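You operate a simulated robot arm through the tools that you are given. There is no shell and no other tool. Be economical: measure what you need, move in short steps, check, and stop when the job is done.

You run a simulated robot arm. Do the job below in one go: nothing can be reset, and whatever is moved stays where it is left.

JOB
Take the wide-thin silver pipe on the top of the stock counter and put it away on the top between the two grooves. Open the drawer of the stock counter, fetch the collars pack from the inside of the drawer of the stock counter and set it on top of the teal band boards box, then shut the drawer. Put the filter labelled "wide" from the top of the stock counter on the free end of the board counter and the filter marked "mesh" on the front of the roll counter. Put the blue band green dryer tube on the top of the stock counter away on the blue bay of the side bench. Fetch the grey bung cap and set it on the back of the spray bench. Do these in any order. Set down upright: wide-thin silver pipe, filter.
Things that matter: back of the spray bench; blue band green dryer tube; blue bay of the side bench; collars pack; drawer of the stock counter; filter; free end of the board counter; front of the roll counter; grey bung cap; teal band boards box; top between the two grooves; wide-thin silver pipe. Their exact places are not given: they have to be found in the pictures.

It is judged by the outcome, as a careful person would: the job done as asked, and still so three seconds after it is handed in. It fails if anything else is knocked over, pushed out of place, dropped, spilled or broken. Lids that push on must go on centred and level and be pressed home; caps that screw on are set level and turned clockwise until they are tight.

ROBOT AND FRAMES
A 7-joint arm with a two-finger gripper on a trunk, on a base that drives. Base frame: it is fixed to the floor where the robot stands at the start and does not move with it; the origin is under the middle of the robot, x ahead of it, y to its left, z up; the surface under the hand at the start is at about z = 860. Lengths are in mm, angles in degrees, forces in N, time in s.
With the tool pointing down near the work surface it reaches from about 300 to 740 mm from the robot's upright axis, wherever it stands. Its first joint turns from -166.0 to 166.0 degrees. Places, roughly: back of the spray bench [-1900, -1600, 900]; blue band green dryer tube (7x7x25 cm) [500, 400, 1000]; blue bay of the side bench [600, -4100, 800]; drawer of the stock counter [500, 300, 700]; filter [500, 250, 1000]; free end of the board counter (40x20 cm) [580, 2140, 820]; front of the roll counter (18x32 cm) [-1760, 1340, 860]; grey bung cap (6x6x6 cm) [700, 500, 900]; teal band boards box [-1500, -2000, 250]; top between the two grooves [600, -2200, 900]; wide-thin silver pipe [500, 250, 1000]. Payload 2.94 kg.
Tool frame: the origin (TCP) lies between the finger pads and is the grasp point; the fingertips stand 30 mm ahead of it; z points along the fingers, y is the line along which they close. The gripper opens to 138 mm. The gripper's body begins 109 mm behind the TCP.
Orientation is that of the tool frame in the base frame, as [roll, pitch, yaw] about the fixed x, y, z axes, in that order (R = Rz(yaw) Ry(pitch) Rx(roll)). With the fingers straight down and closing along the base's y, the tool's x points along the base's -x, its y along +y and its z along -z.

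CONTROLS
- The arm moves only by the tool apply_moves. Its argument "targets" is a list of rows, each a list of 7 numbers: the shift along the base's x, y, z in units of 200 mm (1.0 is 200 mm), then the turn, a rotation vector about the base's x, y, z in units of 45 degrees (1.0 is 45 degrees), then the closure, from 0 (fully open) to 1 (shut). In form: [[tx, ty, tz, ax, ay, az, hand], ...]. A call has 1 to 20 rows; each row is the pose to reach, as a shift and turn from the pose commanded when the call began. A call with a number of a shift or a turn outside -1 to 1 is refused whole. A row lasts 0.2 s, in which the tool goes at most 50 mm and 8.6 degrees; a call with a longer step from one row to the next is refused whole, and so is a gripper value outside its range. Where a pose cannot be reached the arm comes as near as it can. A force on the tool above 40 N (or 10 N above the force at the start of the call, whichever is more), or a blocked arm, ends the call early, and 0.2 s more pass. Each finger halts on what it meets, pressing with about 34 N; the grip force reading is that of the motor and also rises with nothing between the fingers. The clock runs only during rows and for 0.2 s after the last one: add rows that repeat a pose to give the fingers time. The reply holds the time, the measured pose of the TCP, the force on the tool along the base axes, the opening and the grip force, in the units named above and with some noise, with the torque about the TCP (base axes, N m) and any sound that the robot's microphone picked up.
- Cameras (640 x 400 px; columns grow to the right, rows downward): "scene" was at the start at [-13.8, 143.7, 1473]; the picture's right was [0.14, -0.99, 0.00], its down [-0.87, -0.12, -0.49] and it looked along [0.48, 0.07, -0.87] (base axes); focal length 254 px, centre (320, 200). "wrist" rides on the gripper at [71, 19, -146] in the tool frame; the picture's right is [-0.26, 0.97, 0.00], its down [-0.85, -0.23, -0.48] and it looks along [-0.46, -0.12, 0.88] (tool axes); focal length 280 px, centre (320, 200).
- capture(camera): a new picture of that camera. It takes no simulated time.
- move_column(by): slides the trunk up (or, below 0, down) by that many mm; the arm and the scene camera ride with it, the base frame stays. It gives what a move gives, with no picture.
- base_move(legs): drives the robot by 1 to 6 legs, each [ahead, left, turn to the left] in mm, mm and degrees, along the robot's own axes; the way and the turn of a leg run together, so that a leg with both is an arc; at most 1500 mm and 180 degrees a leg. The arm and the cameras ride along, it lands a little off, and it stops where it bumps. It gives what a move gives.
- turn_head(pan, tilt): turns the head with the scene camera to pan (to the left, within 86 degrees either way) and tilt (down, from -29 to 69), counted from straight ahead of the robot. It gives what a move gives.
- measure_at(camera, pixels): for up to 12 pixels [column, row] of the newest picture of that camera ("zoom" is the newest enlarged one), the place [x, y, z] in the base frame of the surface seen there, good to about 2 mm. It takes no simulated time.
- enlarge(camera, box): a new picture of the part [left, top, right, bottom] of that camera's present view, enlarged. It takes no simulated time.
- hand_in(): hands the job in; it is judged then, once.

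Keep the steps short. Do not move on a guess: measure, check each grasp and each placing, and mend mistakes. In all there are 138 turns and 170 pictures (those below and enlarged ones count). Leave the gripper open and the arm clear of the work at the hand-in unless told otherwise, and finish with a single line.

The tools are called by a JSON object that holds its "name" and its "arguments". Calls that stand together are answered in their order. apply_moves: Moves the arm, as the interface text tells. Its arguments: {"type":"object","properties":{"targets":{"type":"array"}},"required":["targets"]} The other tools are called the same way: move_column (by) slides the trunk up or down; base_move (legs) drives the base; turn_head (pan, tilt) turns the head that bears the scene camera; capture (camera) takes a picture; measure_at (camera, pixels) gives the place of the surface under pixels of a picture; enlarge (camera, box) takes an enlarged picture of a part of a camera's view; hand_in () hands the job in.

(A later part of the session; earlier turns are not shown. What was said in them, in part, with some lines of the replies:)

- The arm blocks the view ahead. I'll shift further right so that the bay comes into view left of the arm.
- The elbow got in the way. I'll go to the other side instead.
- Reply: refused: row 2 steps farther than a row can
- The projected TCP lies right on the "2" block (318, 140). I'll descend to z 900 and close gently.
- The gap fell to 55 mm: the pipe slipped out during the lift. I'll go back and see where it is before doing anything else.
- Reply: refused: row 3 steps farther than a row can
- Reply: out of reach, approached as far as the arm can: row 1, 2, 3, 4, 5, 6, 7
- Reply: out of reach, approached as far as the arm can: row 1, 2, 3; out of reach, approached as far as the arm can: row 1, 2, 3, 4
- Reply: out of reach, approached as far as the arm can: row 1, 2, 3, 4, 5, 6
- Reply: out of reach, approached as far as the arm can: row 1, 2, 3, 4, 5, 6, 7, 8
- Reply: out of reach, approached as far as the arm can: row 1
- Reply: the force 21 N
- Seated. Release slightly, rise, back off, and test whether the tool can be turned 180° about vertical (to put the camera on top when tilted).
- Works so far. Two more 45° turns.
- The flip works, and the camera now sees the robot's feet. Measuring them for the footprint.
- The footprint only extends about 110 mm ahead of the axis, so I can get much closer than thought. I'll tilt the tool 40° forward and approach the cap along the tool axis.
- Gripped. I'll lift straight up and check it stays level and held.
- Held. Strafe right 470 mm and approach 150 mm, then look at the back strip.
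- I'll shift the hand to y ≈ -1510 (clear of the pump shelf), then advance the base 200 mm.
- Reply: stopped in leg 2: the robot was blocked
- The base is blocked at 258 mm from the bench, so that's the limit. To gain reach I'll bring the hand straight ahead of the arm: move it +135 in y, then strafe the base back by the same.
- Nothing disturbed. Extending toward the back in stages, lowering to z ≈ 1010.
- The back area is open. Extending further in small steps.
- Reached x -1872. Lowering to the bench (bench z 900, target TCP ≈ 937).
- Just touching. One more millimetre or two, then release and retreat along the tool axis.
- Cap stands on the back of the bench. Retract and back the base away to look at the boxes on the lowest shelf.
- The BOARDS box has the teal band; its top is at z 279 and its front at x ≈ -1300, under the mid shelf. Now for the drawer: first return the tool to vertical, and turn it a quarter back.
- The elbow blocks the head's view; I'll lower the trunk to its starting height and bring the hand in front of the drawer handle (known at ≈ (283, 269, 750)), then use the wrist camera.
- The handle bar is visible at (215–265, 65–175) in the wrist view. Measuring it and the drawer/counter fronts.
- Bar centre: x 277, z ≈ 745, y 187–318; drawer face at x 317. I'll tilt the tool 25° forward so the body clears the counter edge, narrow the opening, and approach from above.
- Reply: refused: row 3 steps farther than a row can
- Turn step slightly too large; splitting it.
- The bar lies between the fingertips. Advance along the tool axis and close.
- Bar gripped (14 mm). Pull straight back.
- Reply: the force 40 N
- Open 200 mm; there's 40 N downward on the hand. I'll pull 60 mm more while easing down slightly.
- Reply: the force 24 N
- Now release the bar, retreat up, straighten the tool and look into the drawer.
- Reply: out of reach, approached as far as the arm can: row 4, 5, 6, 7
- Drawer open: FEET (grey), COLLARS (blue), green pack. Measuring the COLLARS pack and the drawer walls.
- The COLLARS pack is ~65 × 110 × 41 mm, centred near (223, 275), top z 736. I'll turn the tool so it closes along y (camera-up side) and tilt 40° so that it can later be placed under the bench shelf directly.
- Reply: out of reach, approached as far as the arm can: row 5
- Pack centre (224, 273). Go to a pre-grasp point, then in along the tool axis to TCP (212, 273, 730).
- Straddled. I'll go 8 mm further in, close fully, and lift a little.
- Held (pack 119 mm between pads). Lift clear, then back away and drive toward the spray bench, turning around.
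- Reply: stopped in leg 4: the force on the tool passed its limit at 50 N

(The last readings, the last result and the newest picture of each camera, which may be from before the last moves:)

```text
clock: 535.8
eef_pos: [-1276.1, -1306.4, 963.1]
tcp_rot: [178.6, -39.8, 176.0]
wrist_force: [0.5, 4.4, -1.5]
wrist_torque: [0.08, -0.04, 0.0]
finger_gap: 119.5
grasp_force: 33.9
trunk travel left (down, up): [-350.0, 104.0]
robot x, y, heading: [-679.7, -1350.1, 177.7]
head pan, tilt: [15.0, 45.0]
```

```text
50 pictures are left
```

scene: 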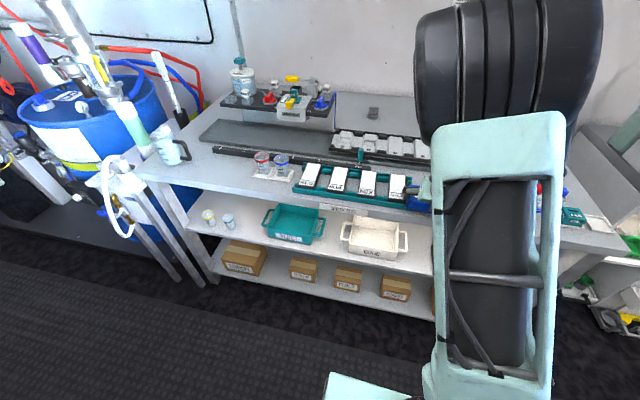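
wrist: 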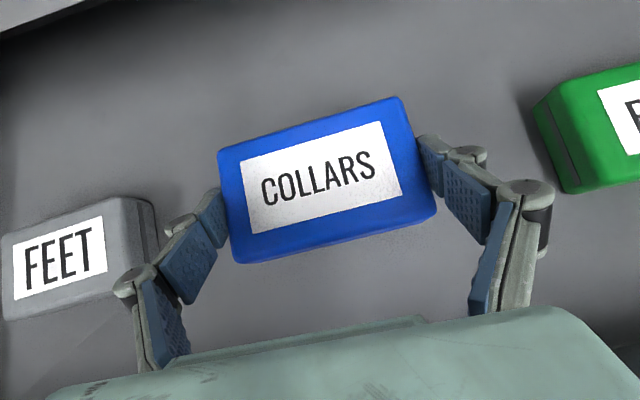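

The hand touched something over the bench front. I'll look closely before moving.

{"name": "capture", "arguments": {"camera": "wrist"}}

{"name": "enlarge", "arguments": {"camera": "scene", "box": [280, 140, 640, 260]}}

```text
49 pictures are left
```

wrist: 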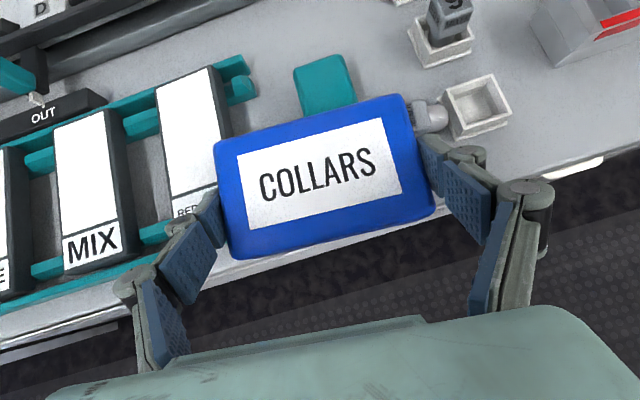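

```text
1.78 times, centred on (460, 200) of scene
```

zoom: 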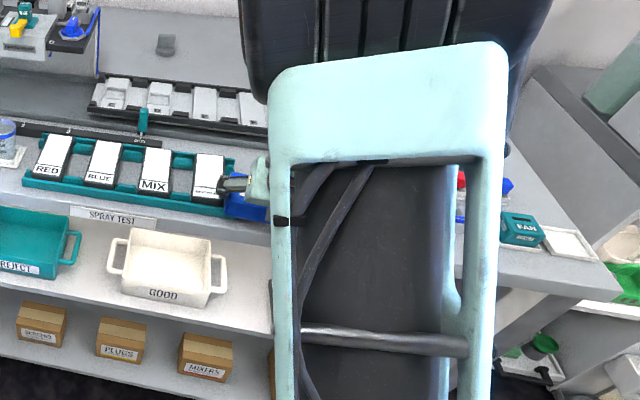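

A small piece seems to have been tipped out of its white holder on the right, and the hand is touching the card rack. I'll lift straight up first, then examine.

{"name": "apply_moves", "arguments": {"targets": [[0, 0.02, 0.05, 0, 0, 0, 1], [0, 0.02, 0.2, 0, 0, 0, 1], [0, 0.02, 0.4, 0, 0, 0, 1], [0, 0.02, 0.6, 0, 0, 0, 1], [0, 0.02, 0.75, 0, 0, 0, 1], [0.2, 0.02, 0.75, 0, 0, 0, 1]]}}

{"name": "capture", "arguments": {"camera": "wrist"}}

```text
clock: 537.2
eef_pos: [-1239.2, -1305.3, 1113.3]
tcp_rot: [178.6, -39.7, 176.0]
wrist_force: [0.0, -0.3, -1.1]
wrist_torque: [-0.02, -0.02, -0.02]
finger_gap: 119.5
grasp_force: 33.7
trunk travel left (down, up): [-350.0, 104.0]
robot x, y, heading: [-679.2, -1347.3, 177.5]
head pan, tilt: [15.0, 45.0]
```

```text
47 pictures are left
```

wrist: 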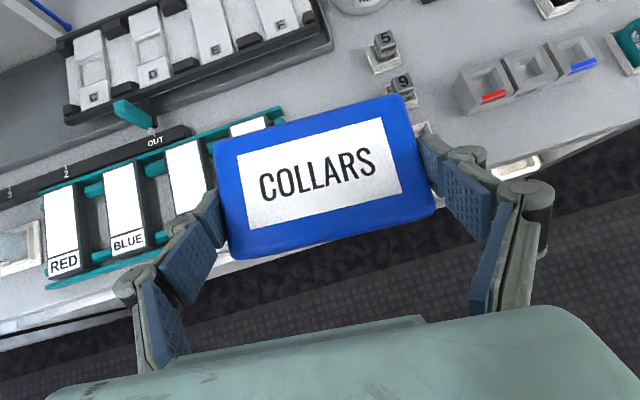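

I'll deliver the pack first, then mend the piece. Back off, strafe to the box, lower the trunk and look — all in one go.

{"name": "base_move", "arguments": {"legs": [[-90, 0, 2.4], [0, 683, 0]]}}

{"name": "move_column", "arguments": {"by": -350}}

{"name": "turn_head", "arguments": {"pan": 5, "tilt": 35}}

{"name": "capture", "arguments": {"camera": "scene"}}

{"name": "capture", "arguments": {"camera": "wrist"}}

```text
clock: 544.4
eef_pos: [-1151.7, -2010.1, 1113.3]
tcp_rot: [178.6, -39.8, 178.1]
wrist_force: [-0.3, 0.3, -1.1]
wrist_torque: [-0.01, -0.03, 0.0]
finger_gap: 119.4
grasp_force: 33.8
trunk travel left (down, up): [-350.0, 104.0]
robot x, y, heading: [-592.9, -2032.6, 179.7]
head pan, tilt: [15.0, 45.0]
```

```text
clock: 547.8
eef_pos: [-1152.2, -2010.6, 762.7]
tcp_rot: [178.6, -39.9, 178.1]
wrist_force: [-0.6, -0.4, -1.8]
wrist_torque: [-0.04, -0.02, 0.01]
finger_gap: 119.7
grasp_force: 34.0
trunk travel left (down, up): [0.0, 454.0]
robot x, y, heading: [-590.3, -2035.4, 179.7]
head pan, tilt: [15.0, 45.0]
```

```text
clock: 548.5
eef_pos: [-1152.5, -2010.0, 762.6]
tcp_rot: [178.6, -39.7, 178.1]
wrist_force: [-0.3, 0.2, -1.4]
wrist_torque: [0.01, -0.02, 0.03]
finger_gap: 119.4
grasp_force: 34.1
trunk travel left (down, up): [0.0, 454.0]
robot x, y, heading: [-594.9, -2033.0, 179.8]
head pan, tilt: [5.0, 35.0]
```

```text
46 pictures are left
```

scene: 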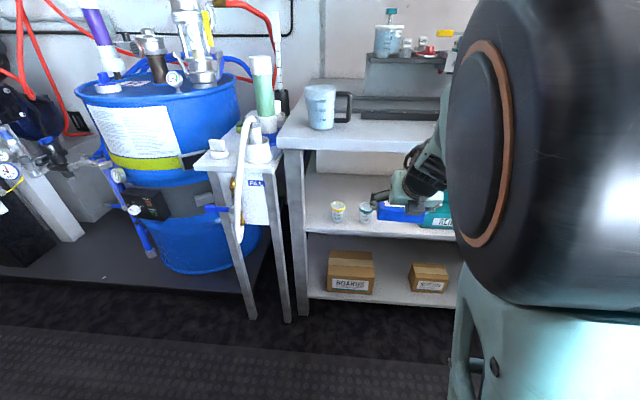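

```text
45 pictures are left
```

wrist: 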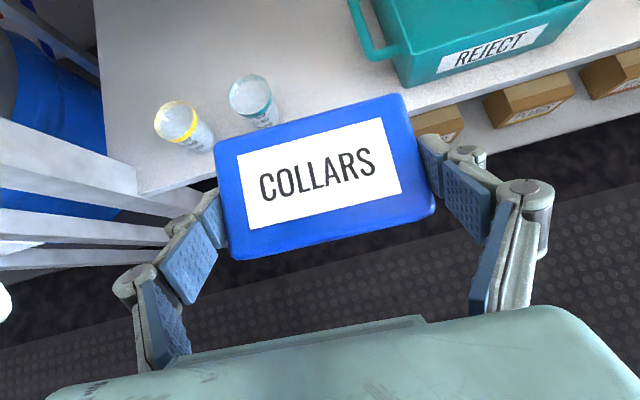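

Measuring the box and shelf edge while descending to z ≈ 365 in front of the shelf.

{"name": "measure_at", "arguments": {"camera": "scene", "pixels": [[331, 255], [371, 255], [350, 257], [330, 272], [371, 276], [335, 235], [350, 240], [303, 230], [371, 264], [350, 266]]}}

{"name": "apply_moves", "arguments": {"targets": [[0.05, -0.1, -0.15, 0, 0, 0, 1], [0.05, -0.2, -0.3, 0, 0, 0, 1], [0.05, -0.3, -0.45, 0, 0, 0, 1], [0.05, -0.4, -0.6, 0, 0, 0, 1], [0.05, -0.46, -0.8, 0, 0, 0, 1], [0.05, -0.46, -1.0, 0, 0, 0, 1]]}}

{"name": "apply_moves", "arguments": {"targets": [[0, 0, -0.2, 0, 0, 0, 1], [0, 0, -0.4, 0, 0, 0, 1], [0, 0, -0.6, 0, 0, 0, 1], [0, 0, -0.8, 0, 0, 0, 1], [0, 0, -0.98, 0, 0, 0, 1], [0, 0, -0.98, 0, 0, 0, 1]]}}

{"name": "capture", "arguments": {"camera": "wrist"}}

{"name": "capture", "arguments": {"camera": "scene"}}

```text
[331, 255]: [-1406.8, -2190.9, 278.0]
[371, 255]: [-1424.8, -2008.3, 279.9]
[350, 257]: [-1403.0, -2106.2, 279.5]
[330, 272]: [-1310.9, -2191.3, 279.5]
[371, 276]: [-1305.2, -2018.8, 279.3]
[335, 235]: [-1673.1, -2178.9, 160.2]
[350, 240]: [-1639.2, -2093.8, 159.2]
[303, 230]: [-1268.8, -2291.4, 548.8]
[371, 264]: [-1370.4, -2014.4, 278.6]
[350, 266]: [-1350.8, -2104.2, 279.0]
```

```text
clock: 549.9
eef_pos: [-1140.7, -2100.6, 562.6]
tcp_rot: [178.7, -39.9, 178.0]
wrist_force: [0.8, -0.6, -1.8]
wrist_torque: [0.05, -0.01, -0.01]
finger_gap: 119.3
grasp_force: 33.7
trunk travel left (down, up): [0.0, 454.0]
robot x, y, heading: [-589.2, -2034.1, 179.8]
head pan, tilt: [5.0, 35.0]
```

```text
clock: 551.3
eef_pos: [-1143.0, -2102.1, 367.3]
tcp_rot: [178.6, -39.8, 178.1]
wrist_force: [0.5, -0.9, -1.0]
wrist_torque: [-0.02, -0.02, -0.02]
finger_gap: 119.3
grasp_force: 33.9
trunk travel left (down, up): [0.0, 454.0]
robot x, y, heading: [-590.6, -2033.6, 179.8]
head pan, tilt: [5.0, 35.0]
```

```text
44 pictures are left
```

wrist: 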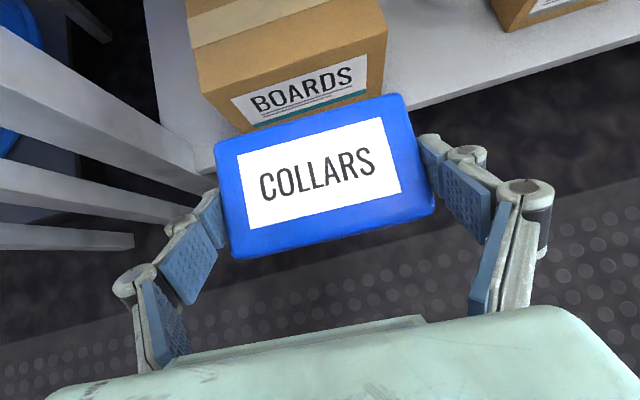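

```text
43 pictures are left
```

scene: 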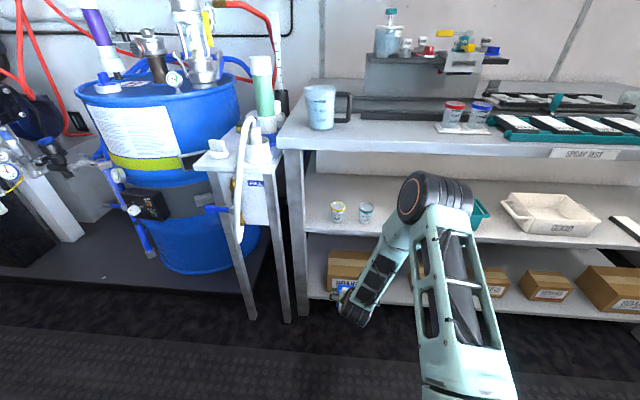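

The box top spans x -1305…-1430, y -2191…-2013, z 279. I'll measure the mid-shelf's lower edge while moving in partway at z 327.

{"name": "measure_at", "arguments": {"camera": "scene", "pixels": [[330, 229], [330, 232], [330, 235], [330, 238], [330, 241], [380, 231], [380, 234], [380, 237], [380, 240], [500, 238], [500, 242], [500, 246]]}}

{"name": "apply_moves", "arguments": {"targets": [[0, 0, -0.1, 0, 0, 0, 1], [0, 0, -0.2, 0, 0, 0, 1], [-0.2, 0, -0.2, 0, 0, 0, 1], [-0.4, 0, -0.2, 0, 0, 0, 1], [-0.54, 0, -0.2, 0, 0, 0, 1], [-0.54, 0, -0.2, 0, 0, 0, 1]]}}

{"name": "capture", "arguments": {"camera": "scene"}}

{"name": "enlarge", "arguments": {"camera": "scene", "box": [290, 160, 490, 330]}}

{"name": "capture", "arguments": {"camera": "wrist"}}

```text
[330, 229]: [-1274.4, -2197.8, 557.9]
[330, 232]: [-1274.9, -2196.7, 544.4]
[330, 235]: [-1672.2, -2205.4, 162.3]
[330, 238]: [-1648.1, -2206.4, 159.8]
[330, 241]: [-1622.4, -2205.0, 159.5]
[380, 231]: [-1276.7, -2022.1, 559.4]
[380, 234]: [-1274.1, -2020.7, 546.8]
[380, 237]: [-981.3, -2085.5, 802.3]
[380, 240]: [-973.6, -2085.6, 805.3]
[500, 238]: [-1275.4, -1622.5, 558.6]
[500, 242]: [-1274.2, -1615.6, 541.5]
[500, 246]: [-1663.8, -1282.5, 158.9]
```

```text
clock: 552.7
eef_pos: [-1250.8, -2101.0, 325.3]
tcp_rot: [178.6, -39.8, 178.0]
wrist_force: [-0.9, -0.1, -2.2]
wrist_torque: [-0.03, -0.01, 0.0]
finger_gap: 119.4
grasp_force: 33.5
trunk travel left (down, up): [0.0, 454.0]
robot x, y, heading: [-589.2, -2034.4, 179.8]
head pan, tilt: [5.0, 35.0]
```

```text
42 pictures are left
```

scene: 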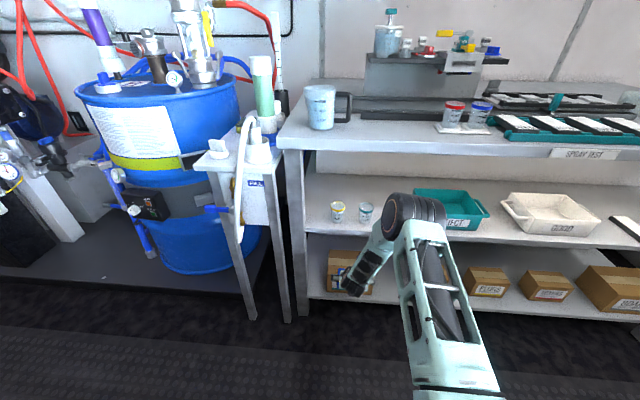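

```text
2.35 times, centred on (390, 245) of scene
```

zoom: 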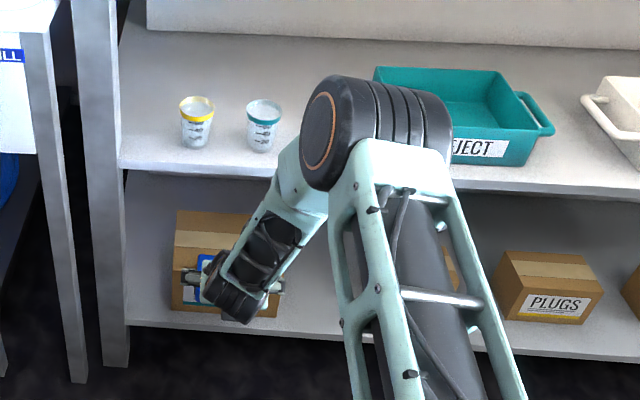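

```text
40 pictures are left
```

wrist: 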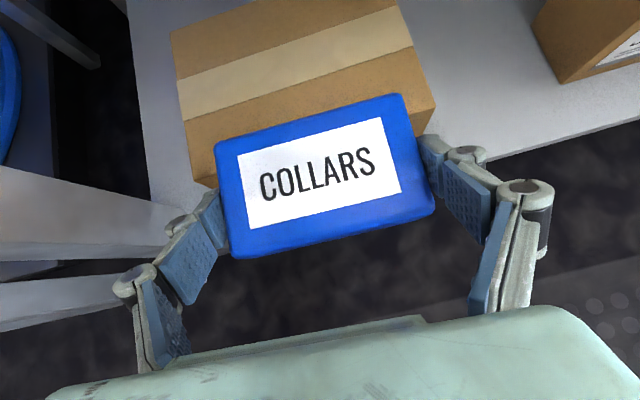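

The shelf's underside is at z 540, so there is room. Move in over the box, lower to contact, release, and withdraw horizontally.

{"name": "apply_moves", "arguments": {"targets": [[-0.15, 0, 0.01, 0, 0, 0, 1], [-0.3, 0, 0.01, 0, 0, 0, 1], [-0.44, -0.005, 0.01, 0, 0, 0, 1], [-0.44, -0.005, -0.02, 0, 0, 0, 1], [-0.44, -0.005, -0.04, 0, 0, 0, 1], [-0.44, -0.005, -0.055, 0, 0, 0, 1], [-0.44, -0.005, -0.06, 0, 0, 0, 1], [-0.44, -0.005, -0.06, 0, 0, 0, 1]]}}

{"name": "capture", "arguments": {"camera": "wrist"}}

```text
clock: 554.5
eef_pos: [-1338.0, -2102.1, 315.5]
tcp_rot: [178.5, -40.1, 178.1]
wrist_force: [0.7, -1.1, 8.2]
wrist_torque: [0.57, -0.4, -0.12]
finger_gap: 119.5
grasp_force: 33.3
trunk travel left (down, up): [0.0, 454.0]
robot x, y, heading: [-590.5, -2032.3, 179.9]
head pan, tilt: [5.0, 35.0]
```

```text
39 pictures are left
```

wrist: 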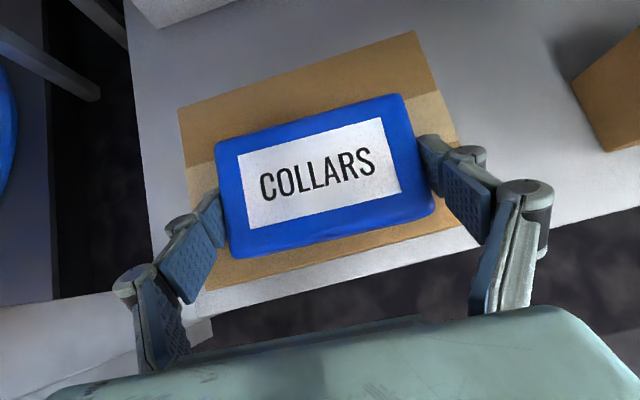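

Resting on the box (8 N). Release, withdraw, rise, then strafe to the tipped piece and look.

{"name": "apply_moves", "arguments": {"targets": [[0, 0, 0, 0, 0, 0, 0.5], [0, 0, 0, 0, 0, 0, 0], [0, 0, 0, 0, 0, 0, 0], [0.1, 0, 0.01, 0, 0, 0, 0], [0.3, 0, 0.03, 0, 0, 0, 0], [0.5, 0, 0.06, 0, 0, 0, 0], [0.7, 0, 0.1, 0, 0, 0, 0], [0.9, 0, 0.15, 0, 0, 0, 0]]}}

{"name": "capture", "arguments": {"camera": "wrist"}}

{"name": "apply_moves", "arguments": {"targets": [[0.05, 0, 0.2, 0, 0, 0, 0], [0.1, 0, 0.4, 0, 0, 0, 0], [0.1, 0, 0.6, 0, 0, 0, 0], [0.1, 0, 0.8, 0, 0, 0, 0], [0.1, 0, 1, 0, 0, 0, 0]]}}

{"name": "move_column", "arguments": {"by": 350}}

{"name": "apply_moves", "arguments": {"targets": [[0, 0, 0.2, 0, 0, 0, 0], [0, 0, 0.4, 0, 0, 0, 0], [0, 0, 0.6, 0, 0, 0, 0], [0, 0, 0.8, 0, 0, 0, 0], [0, 0, 1, 0, 0, 0, 0], [0, 0, 1, 0, 0, 0, 0]]}}

{"name": "base_move", "arguments": {"legs": [[0, -830, 0]]}}

{"name": "capture", "arguments": {"camera": "wrist"}}

```text
clock: 556.3
eef_pos: [-1157.8, -2103.4, 342.9]
tcp_rot: [178.6, -39.8, 178.2]
wrist_force: [0.1, 0.3, 0.2]
wrist_torque: [-0.01, 0.02, -0.02]
finger_gap: 138.1
grasp_force: 0.1
trunk travel left (down, up): [0.0, 454.0]
robot x, y, heading: [-592.0, -2035.8, 179.8]
head pan, tilt: [5.0, 35.0]
```

```text
38 pictures are left
```

wrist: 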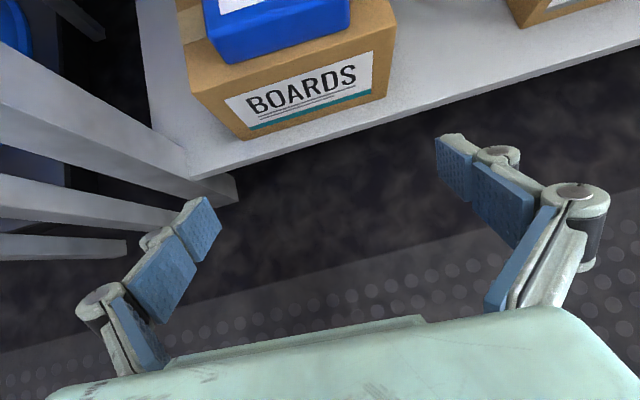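

```text
clock: 557.5
eef_pos: [-1137.8, -2102.6, 543.8]
tcp_rot: [178.6, -39.7, 178.0]
wrist_force: [0.1, -0.7, -0.4]
wrist_torque: [-0.03, 0.02, -0.02]
finger_gap: 137.9
grasp_force: 0.1
trunk travel left (down, up): [0.0, 454.0]
robot x, y, heading: [-589.7, -2037.8, 180.0]
head pan, tilt: [5.0, 35.0]
```

```text
clock: 560.9
eef_pos: [-1139.5, -2103.4, 893.1]
tcp_rot: [178.6, -39.8, 178.0]
wrist_force: [-0.1, -0.3, 0.4]
wrist_torque: [-0.01, 0.0, 0.03]
finger_gap: 138.1
grasp_force: 0.2
trunk travel left (down, up): [-350.0, 104.0]
robot x, y, heading: [-591.7, -2035.3, 179.7]
head pan, tilt: [5.0, 35.0]
```

```text
clock: 562.3
eef_pos: [-1137.4, -2100.9, 1092.3]
tcp_rot: [178.6, -39.9, 178.1]
wrist_force: [0.5, -0.1, 0.5]
wrist_torque: [0.01, -0.02, -0.01]
finger_gap: 137.9
grasp_force: 0.0
trunk travel left (down, up): [-350.0, 104.0]
robot x, y, heading: [-591.5, -2031.6, 179.6]
head pan, tilt: [5.0, 35.0]
```

```text
clock: 570.1
eef_pos: [-1131.6, -1256.7, 1091.3]
tcp_rot: [178.7, -39.8, 177.6]
wrist_force: [-0.4, 0.5, 0.2]
wrist_torque: [0.01, -0.01, -0.01]
finger_gap: 138.0
grasp_force: 0.2
trunk travel left (down, up): [-350.0, 104.0]
robot x, y, heading: [-581.8, -1194.0, 179.3]
head pan, tilt: [5.0, 35.0]
```

```text
37 pictures are left
```

wrist: 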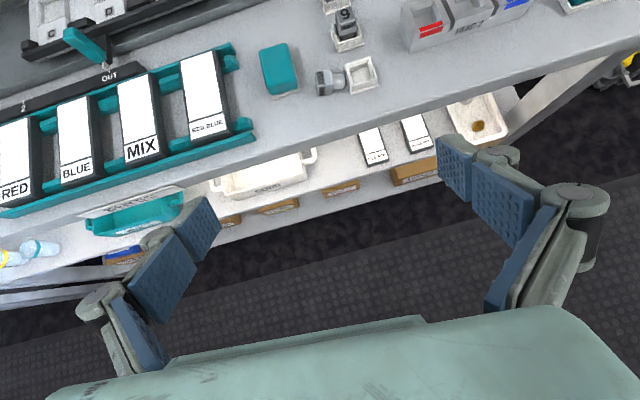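

The pack sits on the BOARDS box. Now the tipped piece at (325, 83) beside its socket (362, 73): enlarge and measure, along with its upright neighbours.

{"name": "enlarge", "arguments": {"camera": "wrist", "box": [250, 0, 410, 110]}}

{"name": "measure_at", "arguments": {"camera": "wrist", "pixels": [[322, 78], [325, 90], [334, 80], [340, 80], [362, 75], [350, 70], [375, 70], [346, 15], [348, 30], [346, 45], [318, 85], [362, 85]]}}

```text
3.64 times, centred on (330, 55) of wrist
```

zoom: 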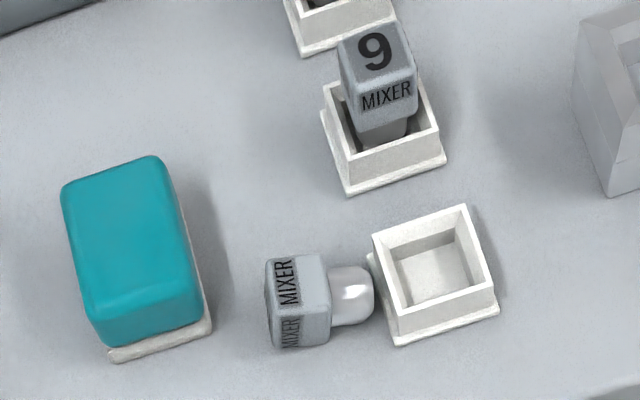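

```text
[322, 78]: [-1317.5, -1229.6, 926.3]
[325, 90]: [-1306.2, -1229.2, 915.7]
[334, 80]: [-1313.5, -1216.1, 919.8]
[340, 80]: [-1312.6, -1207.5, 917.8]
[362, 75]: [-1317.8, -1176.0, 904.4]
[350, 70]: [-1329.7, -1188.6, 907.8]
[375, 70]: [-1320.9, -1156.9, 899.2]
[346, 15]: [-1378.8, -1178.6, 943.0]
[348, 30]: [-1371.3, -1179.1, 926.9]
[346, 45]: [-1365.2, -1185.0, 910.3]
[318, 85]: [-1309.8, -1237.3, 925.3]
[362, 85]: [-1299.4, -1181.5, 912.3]
```

The piece lies with its stem toward its socket (+y). Plan: grip its head with a vertical tool closing along x, turn it, then tilt 90° so the stem points down, and set it in the socket at (-1316, -1176). First move the base in a bit, straighten and turn the tool, and hover above the piece.

{"name": "base_move", "arguments": {"legs": [[65, 0, 0.6]]}}

{"name": "apply_moves", "arguments": {"targets": [[0, 0, 0, 0, -0.19, 0, 0.2], [0, 0, 0, 0, -0.38, 0, 0.4], [0, 0, 0, 0, -0.57, 0, 0.6], [0, 0, 0, 0, -0.76, 0, 0.6], [0, 0, 0, 0, -0.885, 0, 0.6], [0, 0, 0, 0, -0.885, 0, 0.6]]}}

{"name": "apply_moves", "arguments": {"targets": [[0, 0, 0, 0, 0, -0.19, 0.6], [0, 0, 0, 0, 0, -0.38, 0.6], [0, 0, 0, 0, 0, -0.57, 0.6], [0, 0, 0, 0, 0, -0.76, 0.6], [0, 0, 0, 0, 0, -0.95, 0.6], [0, 0, 0, 0, 0, -1, 0.6]]}}

{"name": "apply_moves", "arguments": {"targets": [[0, 0, 0, 0, 0, -0.19, 0.6], [-0.1, 0.05, 0, 0, 0, -0.38, 0.6], [-0.3, 0.1, 0, 0, 0, -0.57, 0.6], [-0.45, 0.15, -0.1, 0, 0, -0.76, 0.6], [-0.57, 0.155, -0.25, 0, 0, -0.95, 0.6], [-0.57, 0.155, -0.4, 0, 0, -0.96, 0.6], [-0.57, 0.155, -0.45, 0, 0, -0.96, 0.6], [-0.57, 0.155, -0.45, 0, 0, -0.96, 0.6]]}}

{"name": "capture", "arguments": {"camera": "wrist"}}

{"name": "enlarge", "arguments": {"camera": "wrist", "box": [220, 60, 440, 200]}}

```text
clock: 571.1
eef_pos: [-1196.0, -1262.6, 1091.3]
tcp_rot: [178.5, -39.7, 178.2]
wrist_force: [0.3, 0.8, 0.3]
wrist_torque: [0.05, 0.0, 0.02]
finger_gap: 138.1
grasp_force: 0.0
trunk travel left (down, up): [-350.0, 104.0]
robot x, y, heading: [-649.2, -1192.2, 179.9]
head pan, tilt: [5.0, 35.0]
```

```text
clock: 572.5
eef_pos: [-1195.0, -1262.4, 1091.7]
tcp_rot: [177.4, 0.0, 178.7]
wrist_force: [-0.6, -0.2, 0.0]
wrist_torque: [0.01, 0.0, 0.01]
finger_gap: 55.3
grasp_force: 0.0
trunk travel left (down, up): [-350.0, 104.0]
robot x, y, heading: [-650.2, -1190.6, 179.9]
head pan, tilt: [5.0, 35.0]
```

```text
clock: 573.9
eef_pos: [-1194.6, -1262.8, 1091.6]
tcp_rot: [177.3, 0.0, 133.6]
wrist_force: [0.8, -0.5, -0.8]
wrist_torque: [-0.01, 0.01, -0.04]
finger_gap: 54.9
grasp_force: 0.1
trunk travel left (down, up): [-350.0, 104.0]
robot x, y, heading: [-649.9, -1195.5, 179.9]
head pan, tilt: [5.0, 35.0]
```

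```text
clock: 575.7
eef_pos: [-1307.8, -1231.4, 1001.0]
tcp_rot: [177.4, 0.0, 90.4]
wrist_force: [-0.2, 0.6, 0.2]
wrist_torque: [-0.03, 0.02, -0.04]
finger_gap: 55.0
grasp_force: 0.0
trunk travel left (down, up): [-350.0, 104.0]
robot x, y, heading: [-650.6, -1195.5, 179.9]
head pan, tilt: [5.0, 35.0]
```

```text
35 pictures are left
```

wrist: 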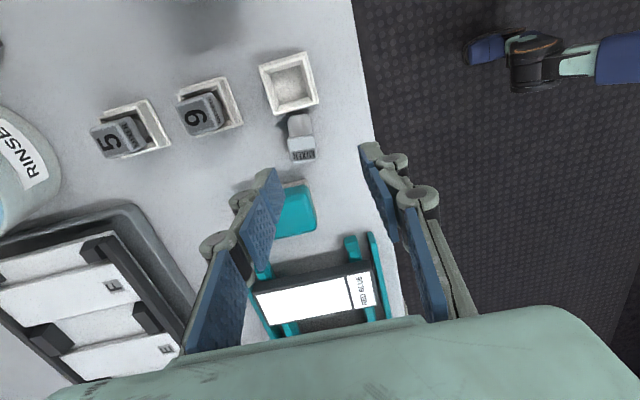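

```text
2.86 times, centred on (330, 130) of wrist
```

zoom: 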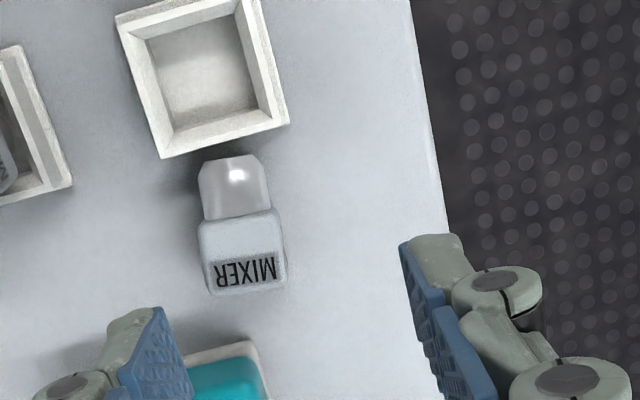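

Computed from the view: head centre ≈ (-1316.5, -1226, 913), socket centre ≈ (-1316, -1177.5). Grip the head, lift, turn it -90° and tilt +90° in the air, then look.

{"name": "apply_moves", "arguments": {"targets": [[-0.02, 0.015, -0.1, 0, 0.058, 0, 0.6], [-0.044, 0.027, -0.25, 0, 0.058, 0, 0.6], [-0.044, 0.027, -0.335, 0, 0.058, 0, 0.6], [-0.044, 0.027, -0.335, 0, 0.058, 0, 0.6], [-0.044, 0.027, -0.335, 0, 0.058, 0, 0.8], [-0.044, 0.027, -0.335, 0, 0.058, 0, 1], [-0.044, 0.027, -0.335, 0, 0.058, 0, 1], [-0.044, 0.027, -0.335, 0, 0.058, 0, 1], [-0.044, 0.027, -0.25, 0, 0.058, 0, 1], [-0.044, 0.027, -0.05, 0, 0.058, 0, 1], [-0.044, 0.027, 0.15, 0, 0.058, 0, 1], [-0.044, 0.027, 0.4, 0, 0.058, 0, 1], [-0.044, 0.027, 0.4, 0, 0.058, 0, 1]]}}

{"name": "apply_moves", "arguments": {"targets": [[0, 0, 0, 0, 0, -0.19, 1], [0, 0, 0, 0, 0, -0.38, 1], [0, 0, 0, 0, 0, -0.57, 1], [0, 0, 0, 0, 0, -0.76, 1], [0, 0, 0, 0, 0, -0.95, 1], [0, 0, 0, 0, 0, -1, 1]]}}

{"name": "apply_moves", "arguments": {"targets": [[0, 0, 0, 0, 0, -0.19, 1], [0, 0, 0, 0, 0, -0.38, 1], [0, 0, 0, 0, 0, -0.57, 1], [0, 0, 0, 0, 0, -0.76, 1], [0, 0, 0, 0, 0, -0.95, 1], [0, 0, 0, 0, 0, -1, 1]]}}

{"name": "apply_moves", "arguments": {"targets": [[0, 0, 0, 0, 0.19, 0, 1], [0, 0, 0, 0, 0.38, 0, 1], [0, 0, 0, 0, 0.57, 0, 1], [0, 0, 0, 0, 0.76, 0, 1], [0, 0, 0, 0, 0.95, 0, 1], [0, 0, 0, 0, 1, 0, 1]]}}

{"name": "apply_moves", "arguments": {"targets": [[0, 0, 0, 0, 0.19, 0, 1], [0, 0, 0, 0, 0.38, 0, 1], [0, 0, 0, 0, 0.57, 0, 1], [0, 0, 0, 0, 0.76, 0, 1], [0, 0, 0, 0, 0.95, 0, 1], [0, 0, 0, 0, 1, 0, 1], [0, 0, 0, 0, 1, 0, 1]]}}

{"name": "capture", "arguments": {"camera": "wrist"}}

{"name": "turn_head", "arguments": {"pan": 10, "tilt": 38}}

{"name": "capture", "arguments": {"camera": "scene"}}

```text
clock: 578.5
eef_pos: [-1319.8, -1225.9, 1083.3]
tcp_rot: [180.0, 0.0, 90.4]
wrist_force: [-0.4, -0.4, -0.7]
wrist_torque: [-0.02, 0.0, 0.01]
finger_gap: 23.0
grasp_force: 34.6
trunk travel left (down, up): [-350.0, 104.0]
robot x, y, heading: [-649.1, -1190.0, 179.9]
head pan, tilt: [5.0, 35.0]
```

```text
clock: 579.9
eef_pos: [-1317.6, -1225.8, 1082.1]
tcp_rot: [-180.0, 0.0, 45.3]
wrist_force: [0.1, -0.4, -1.2]
wrist_torque: [-0.02, 0.01, 0.0]
finger_gap: 23.1
grasp_force: 33.9
trunk travel left (down, up): [-350.0, 104.0]
robot x, y, heading: [-645.5, -1190.2, 179.9]
head pan, tilt: [5.0, 35.0]
```

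```text
clock: 581.3
eef_pos: [-1318.0, -1226.0, 1082.2]
tcp_rot: [-180.0, 0.1, 0.2]
wrist_force: [0.0, -0.2, -0.3]
wrist_torque: [0.01, 0.04, 0.0]
finger_gap: 22.9
grasp_force: 34.0
trunk travel left (down, up): [-350.0, 104.0]
robot x, y, heading: [-653.2, -1193.5, 180.2]
head pan, tilt: [5.0, 35.0]
```

```text
clock: 582.7
eef_pos: [-1316.8, -1225.5, 1083.4]
tcp_rot: [-179.7, 45.0, 0.6]
wrist_force: [0.9, -1.0, -0.4]
wrist_torque: [0.02, 0.0, 0.02]
finger_gap: 23.4
grasp_force: 33.9
trunk travel left (down, up): [-350.0, 104.0]
robot x, y, heading: [-650.9, -1193.6, 179.9]
head pan, tilt: [5.0, 35.0]
```

```text
clock: 584.3
eef_pos: [-1318.2, -1225.9, 1082.5]
tcp_rot: [-87.0, 89.6, 93.0]
wrist_force: [0.4, 0.4, -1.3]
wrist_torque: [-0.03, -0.01, 0.01]
finger_gap: 22.8
grasp_force: 33.6
trunk travel left (down, up): [-350.0, 104.0]
robot x, y, heading: [-645.4, -1196.9, 180.1]
head pan, tilt: [5.0, 35.0]
```

```text
33 pictures are left
```

wrist: 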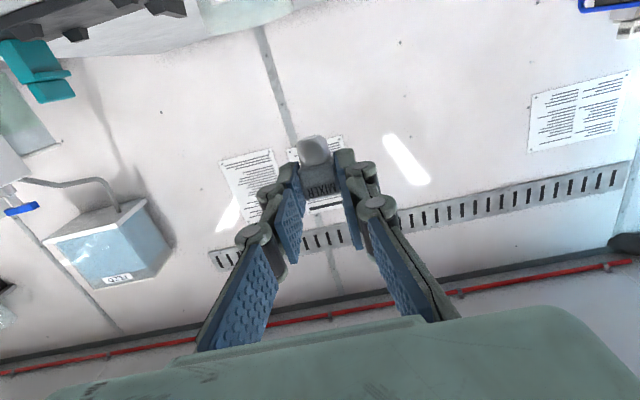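

```text
clock: 584.9
eef_pos: [-1316.7, -1226.3, 1081.9]
tcp_rot: [-92.6, 89.6, 87.4]
wrist_force: [0.7, 0.2, 0.3]
wrist_torque: [-0.01, -0.01, -0.05]
finger_gap: 22.6
grasp_force: 34.0
trunk travel left (down, up): [-350.0, 104.0]
robot x, y, heading: [-651.0, -1192.3, 180.0]
head pan, tilt: [10.0, 38.0]
```

```text
32 pictures are left
```

scene: 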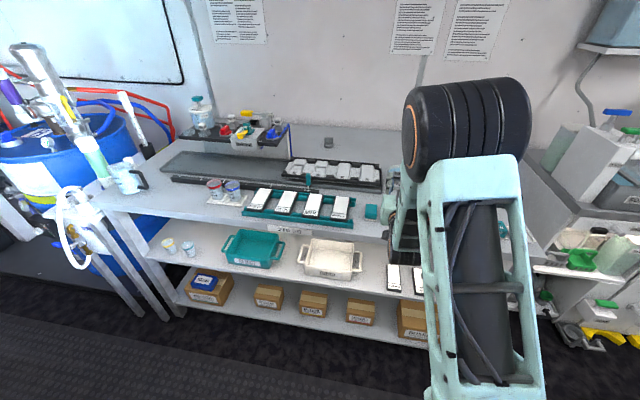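

The piece is held with its stem down. Hover over the socket and lower to just about the floor of the socket, then check.

{"name": "apply_moves", "arguments": {"targets": [[0.05, 0.1, -0.1, 0, 0, 0, 1], [0.08, 0.2, -0.25, 0, 0, 0, 1], [0.108, 0.244, -0.45, 0, 0, 0, 1], [0.108, 0.244, -0.6, 0, 0, 0, 1], [0.108, 0.244, -0.6, 0, 0, 0, 1]]}}

{"name": "turn_head", "arguments": {"pan": -8, "tilt": 38}}

{"name": "capture", "arguments": {"camera": "wrist"}}

{"name": "enlarge", "arguments": {"camera": "scene", "box": [280, 100, 480, 260]}}

{"name": "apply_moves", "arguments": {"targets": [[0, 0, -0.04, 0, 0, 0, 1], [0, 0, -0.08, 0, 0, 0, 1], [0, 0, -0.11, 0, 0, 0, 1], [0, 0, -0.13, 0, 0, 0, 1], [0, 0, -0.142, 0, 0, 0, 1], [0, 0, -0.142, 0, 0, 0, 1]]}}

{"name": "capture", "arguments": {"camera": "wrist"}}

```text
clock: 586.1
eef_pos: [-1295.0, -1176.8, 960.1]
tcp_rot: [-89.5, 89.6, 90.4]
wrist_force: [-0.5, -0.1, -0.6]
wrist_torque: [0.0, -0.03, -0.04]
finger_gap: 23.0
grasp_force: 34.3
trunk travel left (down, up): [-350.0, 104.0]
robot x, y, heading: [-647.8, -1191.3, 179.8]
head pan, tilt: [10.0, 38.0]
```

```text
clock: 587.0
eef_pos: [-1295.8, -1176.9, 961.5]
tcp_rot: [-93.1, 89.5, 86.9]
wrist_force: [0.2, 0.8, 0.0]
wrist_torque: [-0.02, -0.02, -0.03]
finger_gap: 22.9
grasp_force: 33.9
trunk travel left (down, up): [-350.0, 104.0]
robot x, y, heading: [-647.2, -1195.4, 180.0]
head pan, tilt: [-8.0, 38.0]
```

```text
31 pictures are left
```

wrist: 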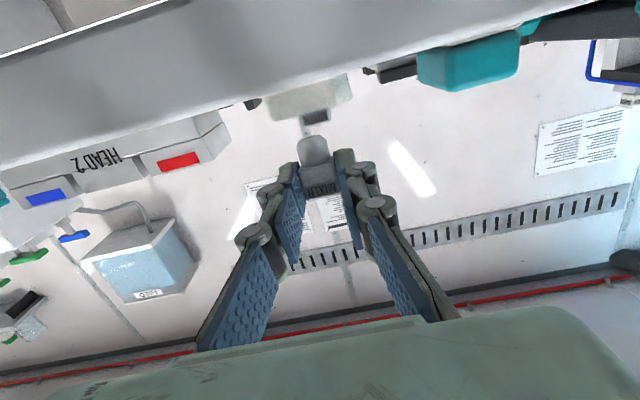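

```text
2.50 times, centred on (380, 180) of scene
```

zoom: 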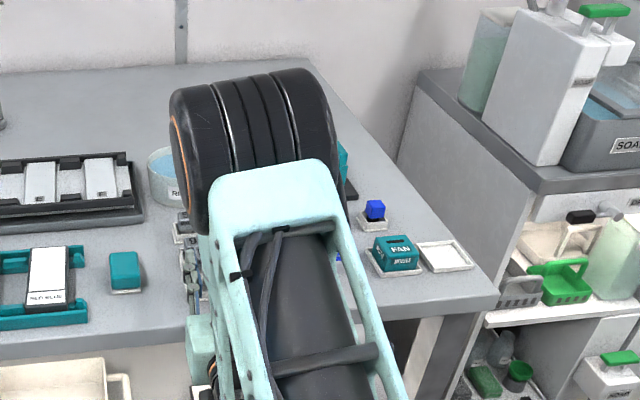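

```text
clock: 588.4
eef_pos: [-1296.2, -1177.0, 935.0]
tcp_rot: [-66.3, 89.4, 113.9]
wrist_force: [8.5, 0.1, 9.0]
wrist_torque: [0.01, 0.12, 0.0]
finger_gap: 23.1
grasp_force: 34.3
trunk travel left (down, up): [-350.0, 104.0]
robot x, y, heading: [-649.5, -1192.4, 179.8]
head pan, tilt: [-8.0, 38.0]
```

```text
29 pictures are left
```

wrist: 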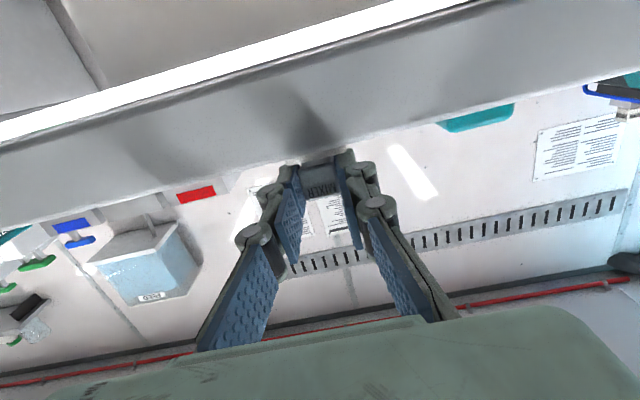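

Contact at the expected height (z 935, ~9 N). Release, withdraw straight back, raise, bring the tool vertical and check.

{"name": "apply_moves", "arguments": {"targets": [[0.008, 0, 0.005, 0, 0, 0, 1], [0.008, 0, 0.005, 0, 0, 0, 0.85], [0.008, 0, 0.005, 0, 0, 0, 0.72], [0.008, 0, 0.005, 0, 0, 0, 0.72], [0.008, 0, 0.005, 0, 0, 0, 0.72], [0.1, 0, 0.005, 0, 0, 0, 0.72], [0.3, 0, 0.01, 0, 0, 0, 0.72], [0.5, 0, 0.05, 0, 0, 0, 0.72], [0.55, 0, 0.25, 0, 0, 0, 0.72], [0.55, 0, 0.45, 0, 0, 0, 0.72], [0.55, 0, 0.7, 0, 0, 0, 0.72]]}}

{"name": "apply_moves", "arguments": {"targets": [[0, 0, 0, 0, -0.19, 0, 0.72], [0, 0, 0, 0, -0.38, 0, 0.72], [0, 0, 0, 0, -0.57, 0, 0.72], [0, 0, 0, 0, -0.76, 0, 0.72], [0, 0, 0, 0, -0.95, 0, 0.72], [0, 0, 0, 0, -1, 0, 0.72]]}}

{"name": "apply_moves", "arguments": {"targets": [[0, 0, 0, 0, -0.19, 0, 0.72], [0, 0, 0, 0, -0.38, 0, 0.72], [0, 0, 0, 0, -0.57, 0, 0.72], [0, 0, 0, 0, -0.76, 0, 0.72], [0, 0, 0, 0, -0.95, 0, 0.72], [0, 0, 0, 0, -1, 0, 0.72]]}}

{"name": "capture", "arguments": {"camera": "wrist"}}

{"name": "enlarge", "arguments": {"camera": "wrist", "box": [220, 180, 440, 340]}}

```text
clock: 590.8
eef_pos: [-1211.5, -1178.8, 1069.2]
tcp_rot: [-88.9, 89.6, 91.0]
wrist_force: [0.9, 0.1, -0.7]
wrist_torque: [-0.01, 0.0, -0.04]
finger_gap: 39.0
grasp_force: 0.2
out of reach, approached as far as the arm can: row 10, 11
trunk travel left (down, up): [-350.0, 104.0]
robot x, y, heading: [-649.2, -1190.7, 179.8]
head pan, tilt: [-8.0, 38.0]
```

```text
clock: 592.1
eef_pos: [-1210.3, -1175.1, 1068.0]
tcp_rot: [-179.6, 45.0, 0.6]
wrist_force: [0.8, 0.2, 0.3]
wrist_torque: [0.01, 0.03, 0.02]
finger_gap: 38.7
grasp_force: 0.0
out of reach, approached as far as the arm can: row 1
trunk travel left (down, up): [-350.0, 104.0]
robot x, y, heading: [-649.0, -1192.4, 180.0]
head pan, tilt: [-8.0, 38.0]
```

```text
clock: 593.5
eef_pos: [-1212.1, -1175.2, 1067.7]
tcp_rot: [180.0, -0.1, 0.4]
wrist_force: [0.3, 0.1, -0.3]
wrist_torque: [0.0, -0.05, 0.02]
finger_gap: 38.6
grasp_force: 0.1
trunk travel left (down, up): [-350.0, 104.0]
robot x, y, heading: [-651.6, -1191.4, 180.0]
head pan, tilt: [-8.0, 38.0]
```

```text
28 pictures are left
```

wrist: 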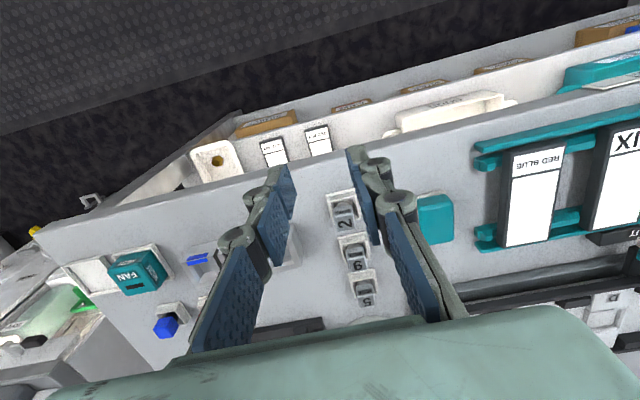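

```text
2.50 times, centred on (330, 260) of wrist
```

zoom: 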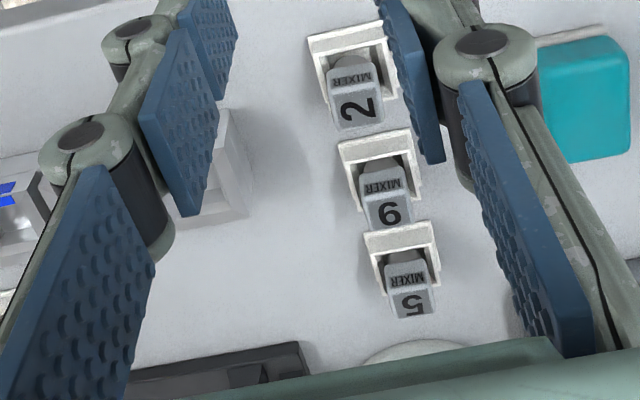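

The "2" piece stands upright in its socket again. Now to the drawer: retract, drive back facing it, with fingers closed.

{"name": "apply_moves", "arguments": {"targets": [[0.2, 0, 0.05, 0, 0, 0, 0.72], [0.4, 0, 0.05, 0, 0, 0, 0.9], [0.6, 0, 0.05, 0, 0, 0, 1], [0.75, 0, 0.05, 0, 0, 0, 1]]}}

{"name": "base_move", "arguments": {"legs": [[-150, 0, 0], [0, 0, 180], [0, 1440, 0], [80, 0, 0]]}}

{"name": "turn_head", "arguments": {"pan": 5, "tilt": 60}}

{"name": "capture", "arguments": {"camera": "scene"}}

{"name": "capture", "arguments": {"camera": "wrist"}}

```text
clock: 594.5
eef_pos: [-1059.7, -1177.0, 1078.6]
tcp_rot: [180.0, 0.0, 0.4]
wrist_force: [0.0, 0.1, -1.2]
wrist_torque: [0.02, 0.01, 0.0]
finger_gap: 0.0
grasp_force: 28.6
trunk travel left (down, up): [-350.0, 104.0]
robot x, y, heading: [-648.9, -1192.9, 180.2]
head pan, tilt: [-8.0, 38.0]
```

```text
clock: 616.2
eef_pos: [-11.0, 220.3, 1078.1]
tcp_rot: [-180.0, -0.2, -179.5]
wrist_force: [-0.5, 0.7, -0.2]
wrist_torque: [0.0, 0.06, -0.01]
finger_gap: 0.1
grasp_force: 28.1
trunk travel left (down, up): [-350.0, 104.0]
robot x, y, heading: [-421.3, 234.4, 0.1]
head pan, tilt: [-8.0, 38.0]
```

```text
clock: 617.1
eef_pos: [-12.6, 220.9, 1078.4]
tcp_rot: [-179.9, 0.2, -179.5]
wrist_force: [0.3, 0.1, 0.7]
wrist_torque: [-0.01, 0.0, -0.02]
finger_gap: 0.1
grasp_force: 28.2
trunk travel left (down, up): [-350.0, 104.0]
robot x, y, heading: [-420.1, 236.9, 0.1]
head pan, tilt: [5.0, 60.0]
```

```text
26 pictures are left
```

scene: 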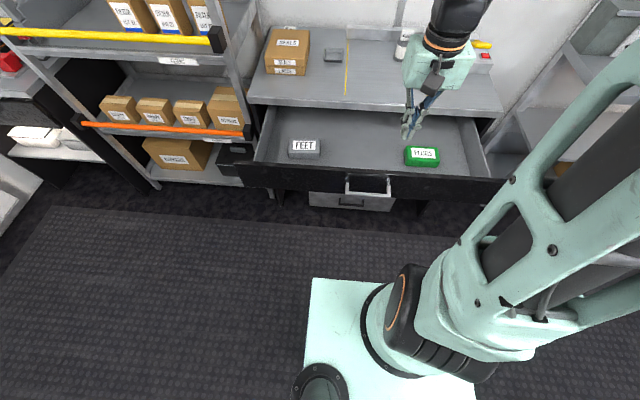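

```text
25 pictures are left
5 turns are left
```

wrist: 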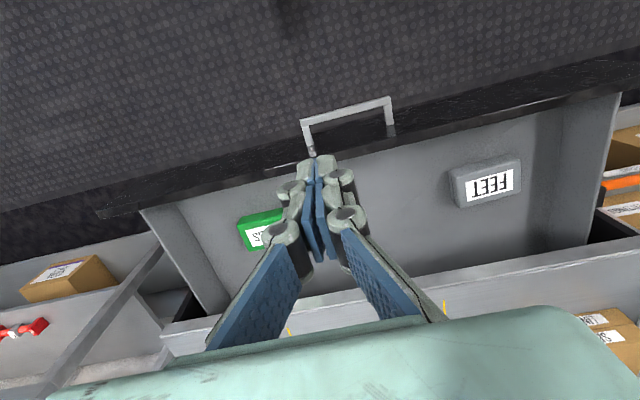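

The drawer handle is just ahead of the hand. Back 33 mm, align at y 253, descend in front of the bar, and push the bar home.

{"name": "apply_moves", "arguments": {"targets": [[-0.1, 0.08, 0, 0, 0, 0, 1], [-0.17, 0.16, -0.1, 0, 0, 0, 1], [-0.17, 0.16, -0.3, 0, 0, 0, 1], [-0.17, 0.16, -0.5, 0, 0, 0, 1], [-0.17, 0.16, -0.75, 0, 0, 0, 1], [-0.17, 0.16, -0.95, 0, 0, 0, 1]]}}

{"name": "apply_moves", "arguments": {"targets": [[0, 0, -0.2, 0, 0, 0, 1], [0, 0, -0.4, 0, 0, 0, 1], [0, 0, -0.62, 0, 0, 0, 1], [0, 0, -0.62, 0, 0, 0, 1], [0.15, 0, -0.62, 0, 0, 0, 1], [0.25, 0, -0.62, 0, 0, 0, 1], [0.37, 0, -0.62, 0, 0, 0, 1], [0.5, 0, -0.62, 0, 0, 0, 1], [0.65, 0, -0.62, 0, 0, 0, 1], [0.8, 0, -0.62, 0, 0, 0, 1], [0.95, 0, -0.62, 0, 0, 0, 1]]}}

{"name": "apply_moves", "arguments": {"targets": [[0.12, 0, 0, 0, 0, 0, 1], [0.25, 0, 0, 0, 0, 0, 1], [0.38, 0, 0, 0, 0, 0, 1], [0.48, 0, 0, 0, 0, 0, 1], [0.54, 0, 0, 0, 0, 0, 1], [0.58, 0, 0, 0, 0, 0, 1], [0.6, 0, 0, 0, 0, 0, 1]]}}

{"name": "capture", "arguments": {"camera": "wrist"}}

{"name": "capture", "arguments": {"camera": "scene"}}

```text
clock: 618.5
eef_pos: [-47.5, 253.1, 887.2]
tcp_rot: [-180.0, 0.0, -179.5]
wrist_force: [0.8, 0.4, 0.2]
wrist_torque: [0.0, 0.02, 0.02]
finger_gap: 0.1
grasp_force: 28.5
trunk travel left (down, up): [-350.0, 104.0]
robot x, y, heading: [-425.4, 234.8, 0.2]
head pan, tilt: [5.0, 60.0]
```

```text
clock: 620.9
eef_pos: [142.7, 253.2, 764.4]
tcp_rot: [-180.0, 0.0, -179.5]
wrist_force: [0.2, 0.1, 0.4]
wrist_torque: [0.03, -0.01, -0.01]
finger_gap: 0.0
grasp_force: 28.4
trunk travel left (down, up): [-350.0, 104.0]
robot x, y, heading: [-421.8, 235.8, -0.1]
head pan, tilt: [5.0, 60.0]
```

```text
clock: 622.5
eef_pos: [260.0, 252.7, 764.6]
tcp_rot: [180.0, -0.5, -179.5]
wrist_force: [-22.0, 0.4, 6.9]
wrist_torque: [-0.05, 0.31, -0.1]
finger_gap: 6.1
grasp_force: 28.6
trunk travel left (down, up): [-350.0, 104.0]
robot x, y, heading: [-426.6, 233.6, 0.1]
head pan, tilt: [5.0, 60.0]
```

```text
24 pictures are left
```

wrist: 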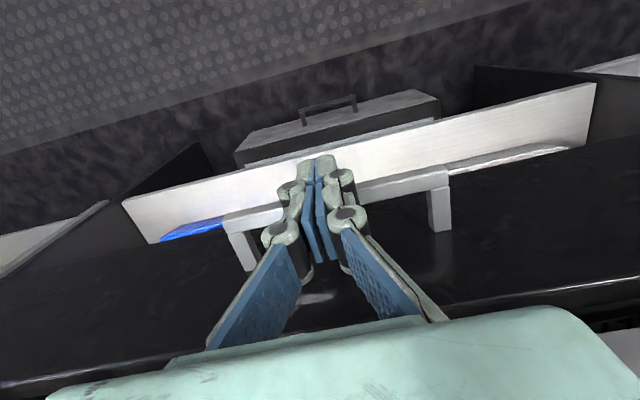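

```text
23 pictures are left
4 turns are left
```

scene: 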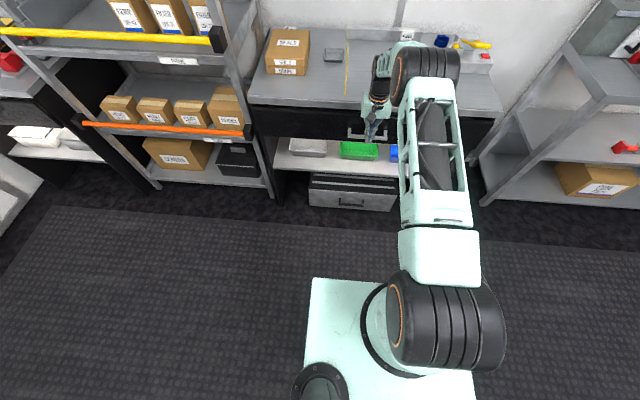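

The drawer is home (22 N reaction at x 260). Retreat, raise, open the gripper, and check the drawer face.

{"name": "apply_moves", "arguments": {"targets": [[-0.1, 0, 0, 0, 0, 0, 1], [-0.3, 0, 0, 0, 0, 0, 1], [-0.5, 0, 0, 0, 0, 0, 1], [-0.5, 0, 0.2, 0, 0, 0, 0.8], [-0.5, 0, 0.4, 0, 0, 0, 0.5], [-0.5, 0, 0.6, 0, 0, 0, 0.2], [-0.5, 0, 0.8, 0, 0, 0, 0], [-0.5, 0, 1.0, 0, 0, 0, 0], [-0.5, 0, 1.0, 0, 0, 0, 0]]}}

{"name": "base_move", "arguments": {"legs": [[-100, 0, 0]]}}

{"name": "capture", "arguments": {"camera": "wrist"}}

{"name": "capture", "arguments": {"camera": "scene"}}

{"name": "measure_at", "arguments": {"camera": "scene", "pixels": [[355, 128], [362, 132], [348, 128], [350, 122], [300, 122], [300, 100], [370, 125]]}}

```text
clock: 624.5
eef_pos: [162.8, 251.6, 964.6]
tcp_rot: [180.0, -0.1, -179.5]
wrist_force: [-0.9, -0.1, 0.3]
wrist_torque: [-0.03, -0.02, 0.03]
finger_gap: 137.9
grasp_force: 0.0
trunk travel left (down, up): [-350.0, 104.0]
robot x, y, heading: [-421.8, 233.0, 0.2]
head pan, tilt: [5.0, 60.0]
```

```text
clock: 625.6
eef_pos: [62.9, 252.3, 964.7]
tcp_rot: [180.0, 0.0, -179.3]
wrist_force: [-0.8, 0.1, -0.5]
wrist_torque: [-0.01, -0.01, -0.03]
finger_gap: 138.0
grasp_force: 0.1
trunk travel left (down, up): [-350.0, 104.0]
robot x, y, heading: [-524.2, 233.8, 0.5]
head pan, tilt: [5.0, 60.0]
```

```text
22 pictures are left
```

wrist: 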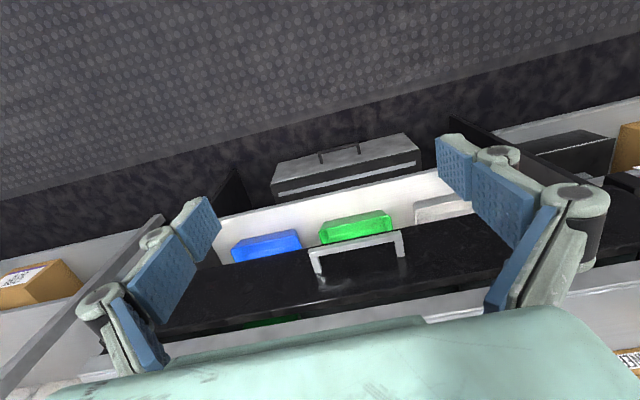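

```text
21 pictures are left
```

scene: 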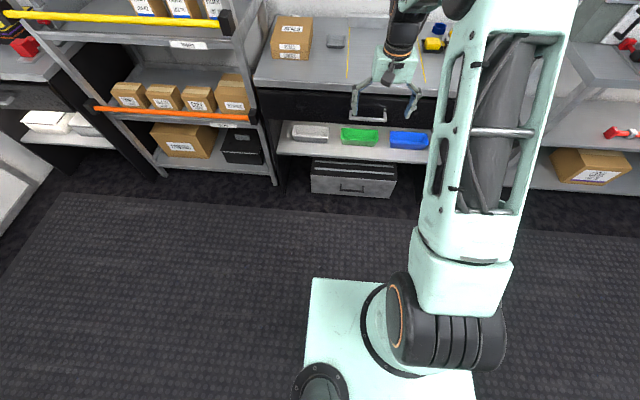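

```text
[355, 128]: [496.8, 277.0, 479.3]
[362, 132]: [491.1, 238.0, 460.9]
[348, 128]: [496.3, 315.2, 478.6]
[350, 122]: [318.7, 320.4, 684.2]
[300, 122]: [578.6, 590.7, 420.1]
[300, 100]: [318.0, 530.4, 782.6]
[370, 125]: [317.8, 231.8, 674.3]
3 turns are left
```

The drawer face is back at x 318, as at the start, and every item has been placed. Handing in.

{"name": "hand_in", "arguments": {}}

```text
The job is handed in.
```

All six items are placed and the drawer is shut, but on the way I knocked the "2" MIXER piece out of its socket on the spray bench; I set it back upright in the socket, with its number turned 90° from its neighbours.
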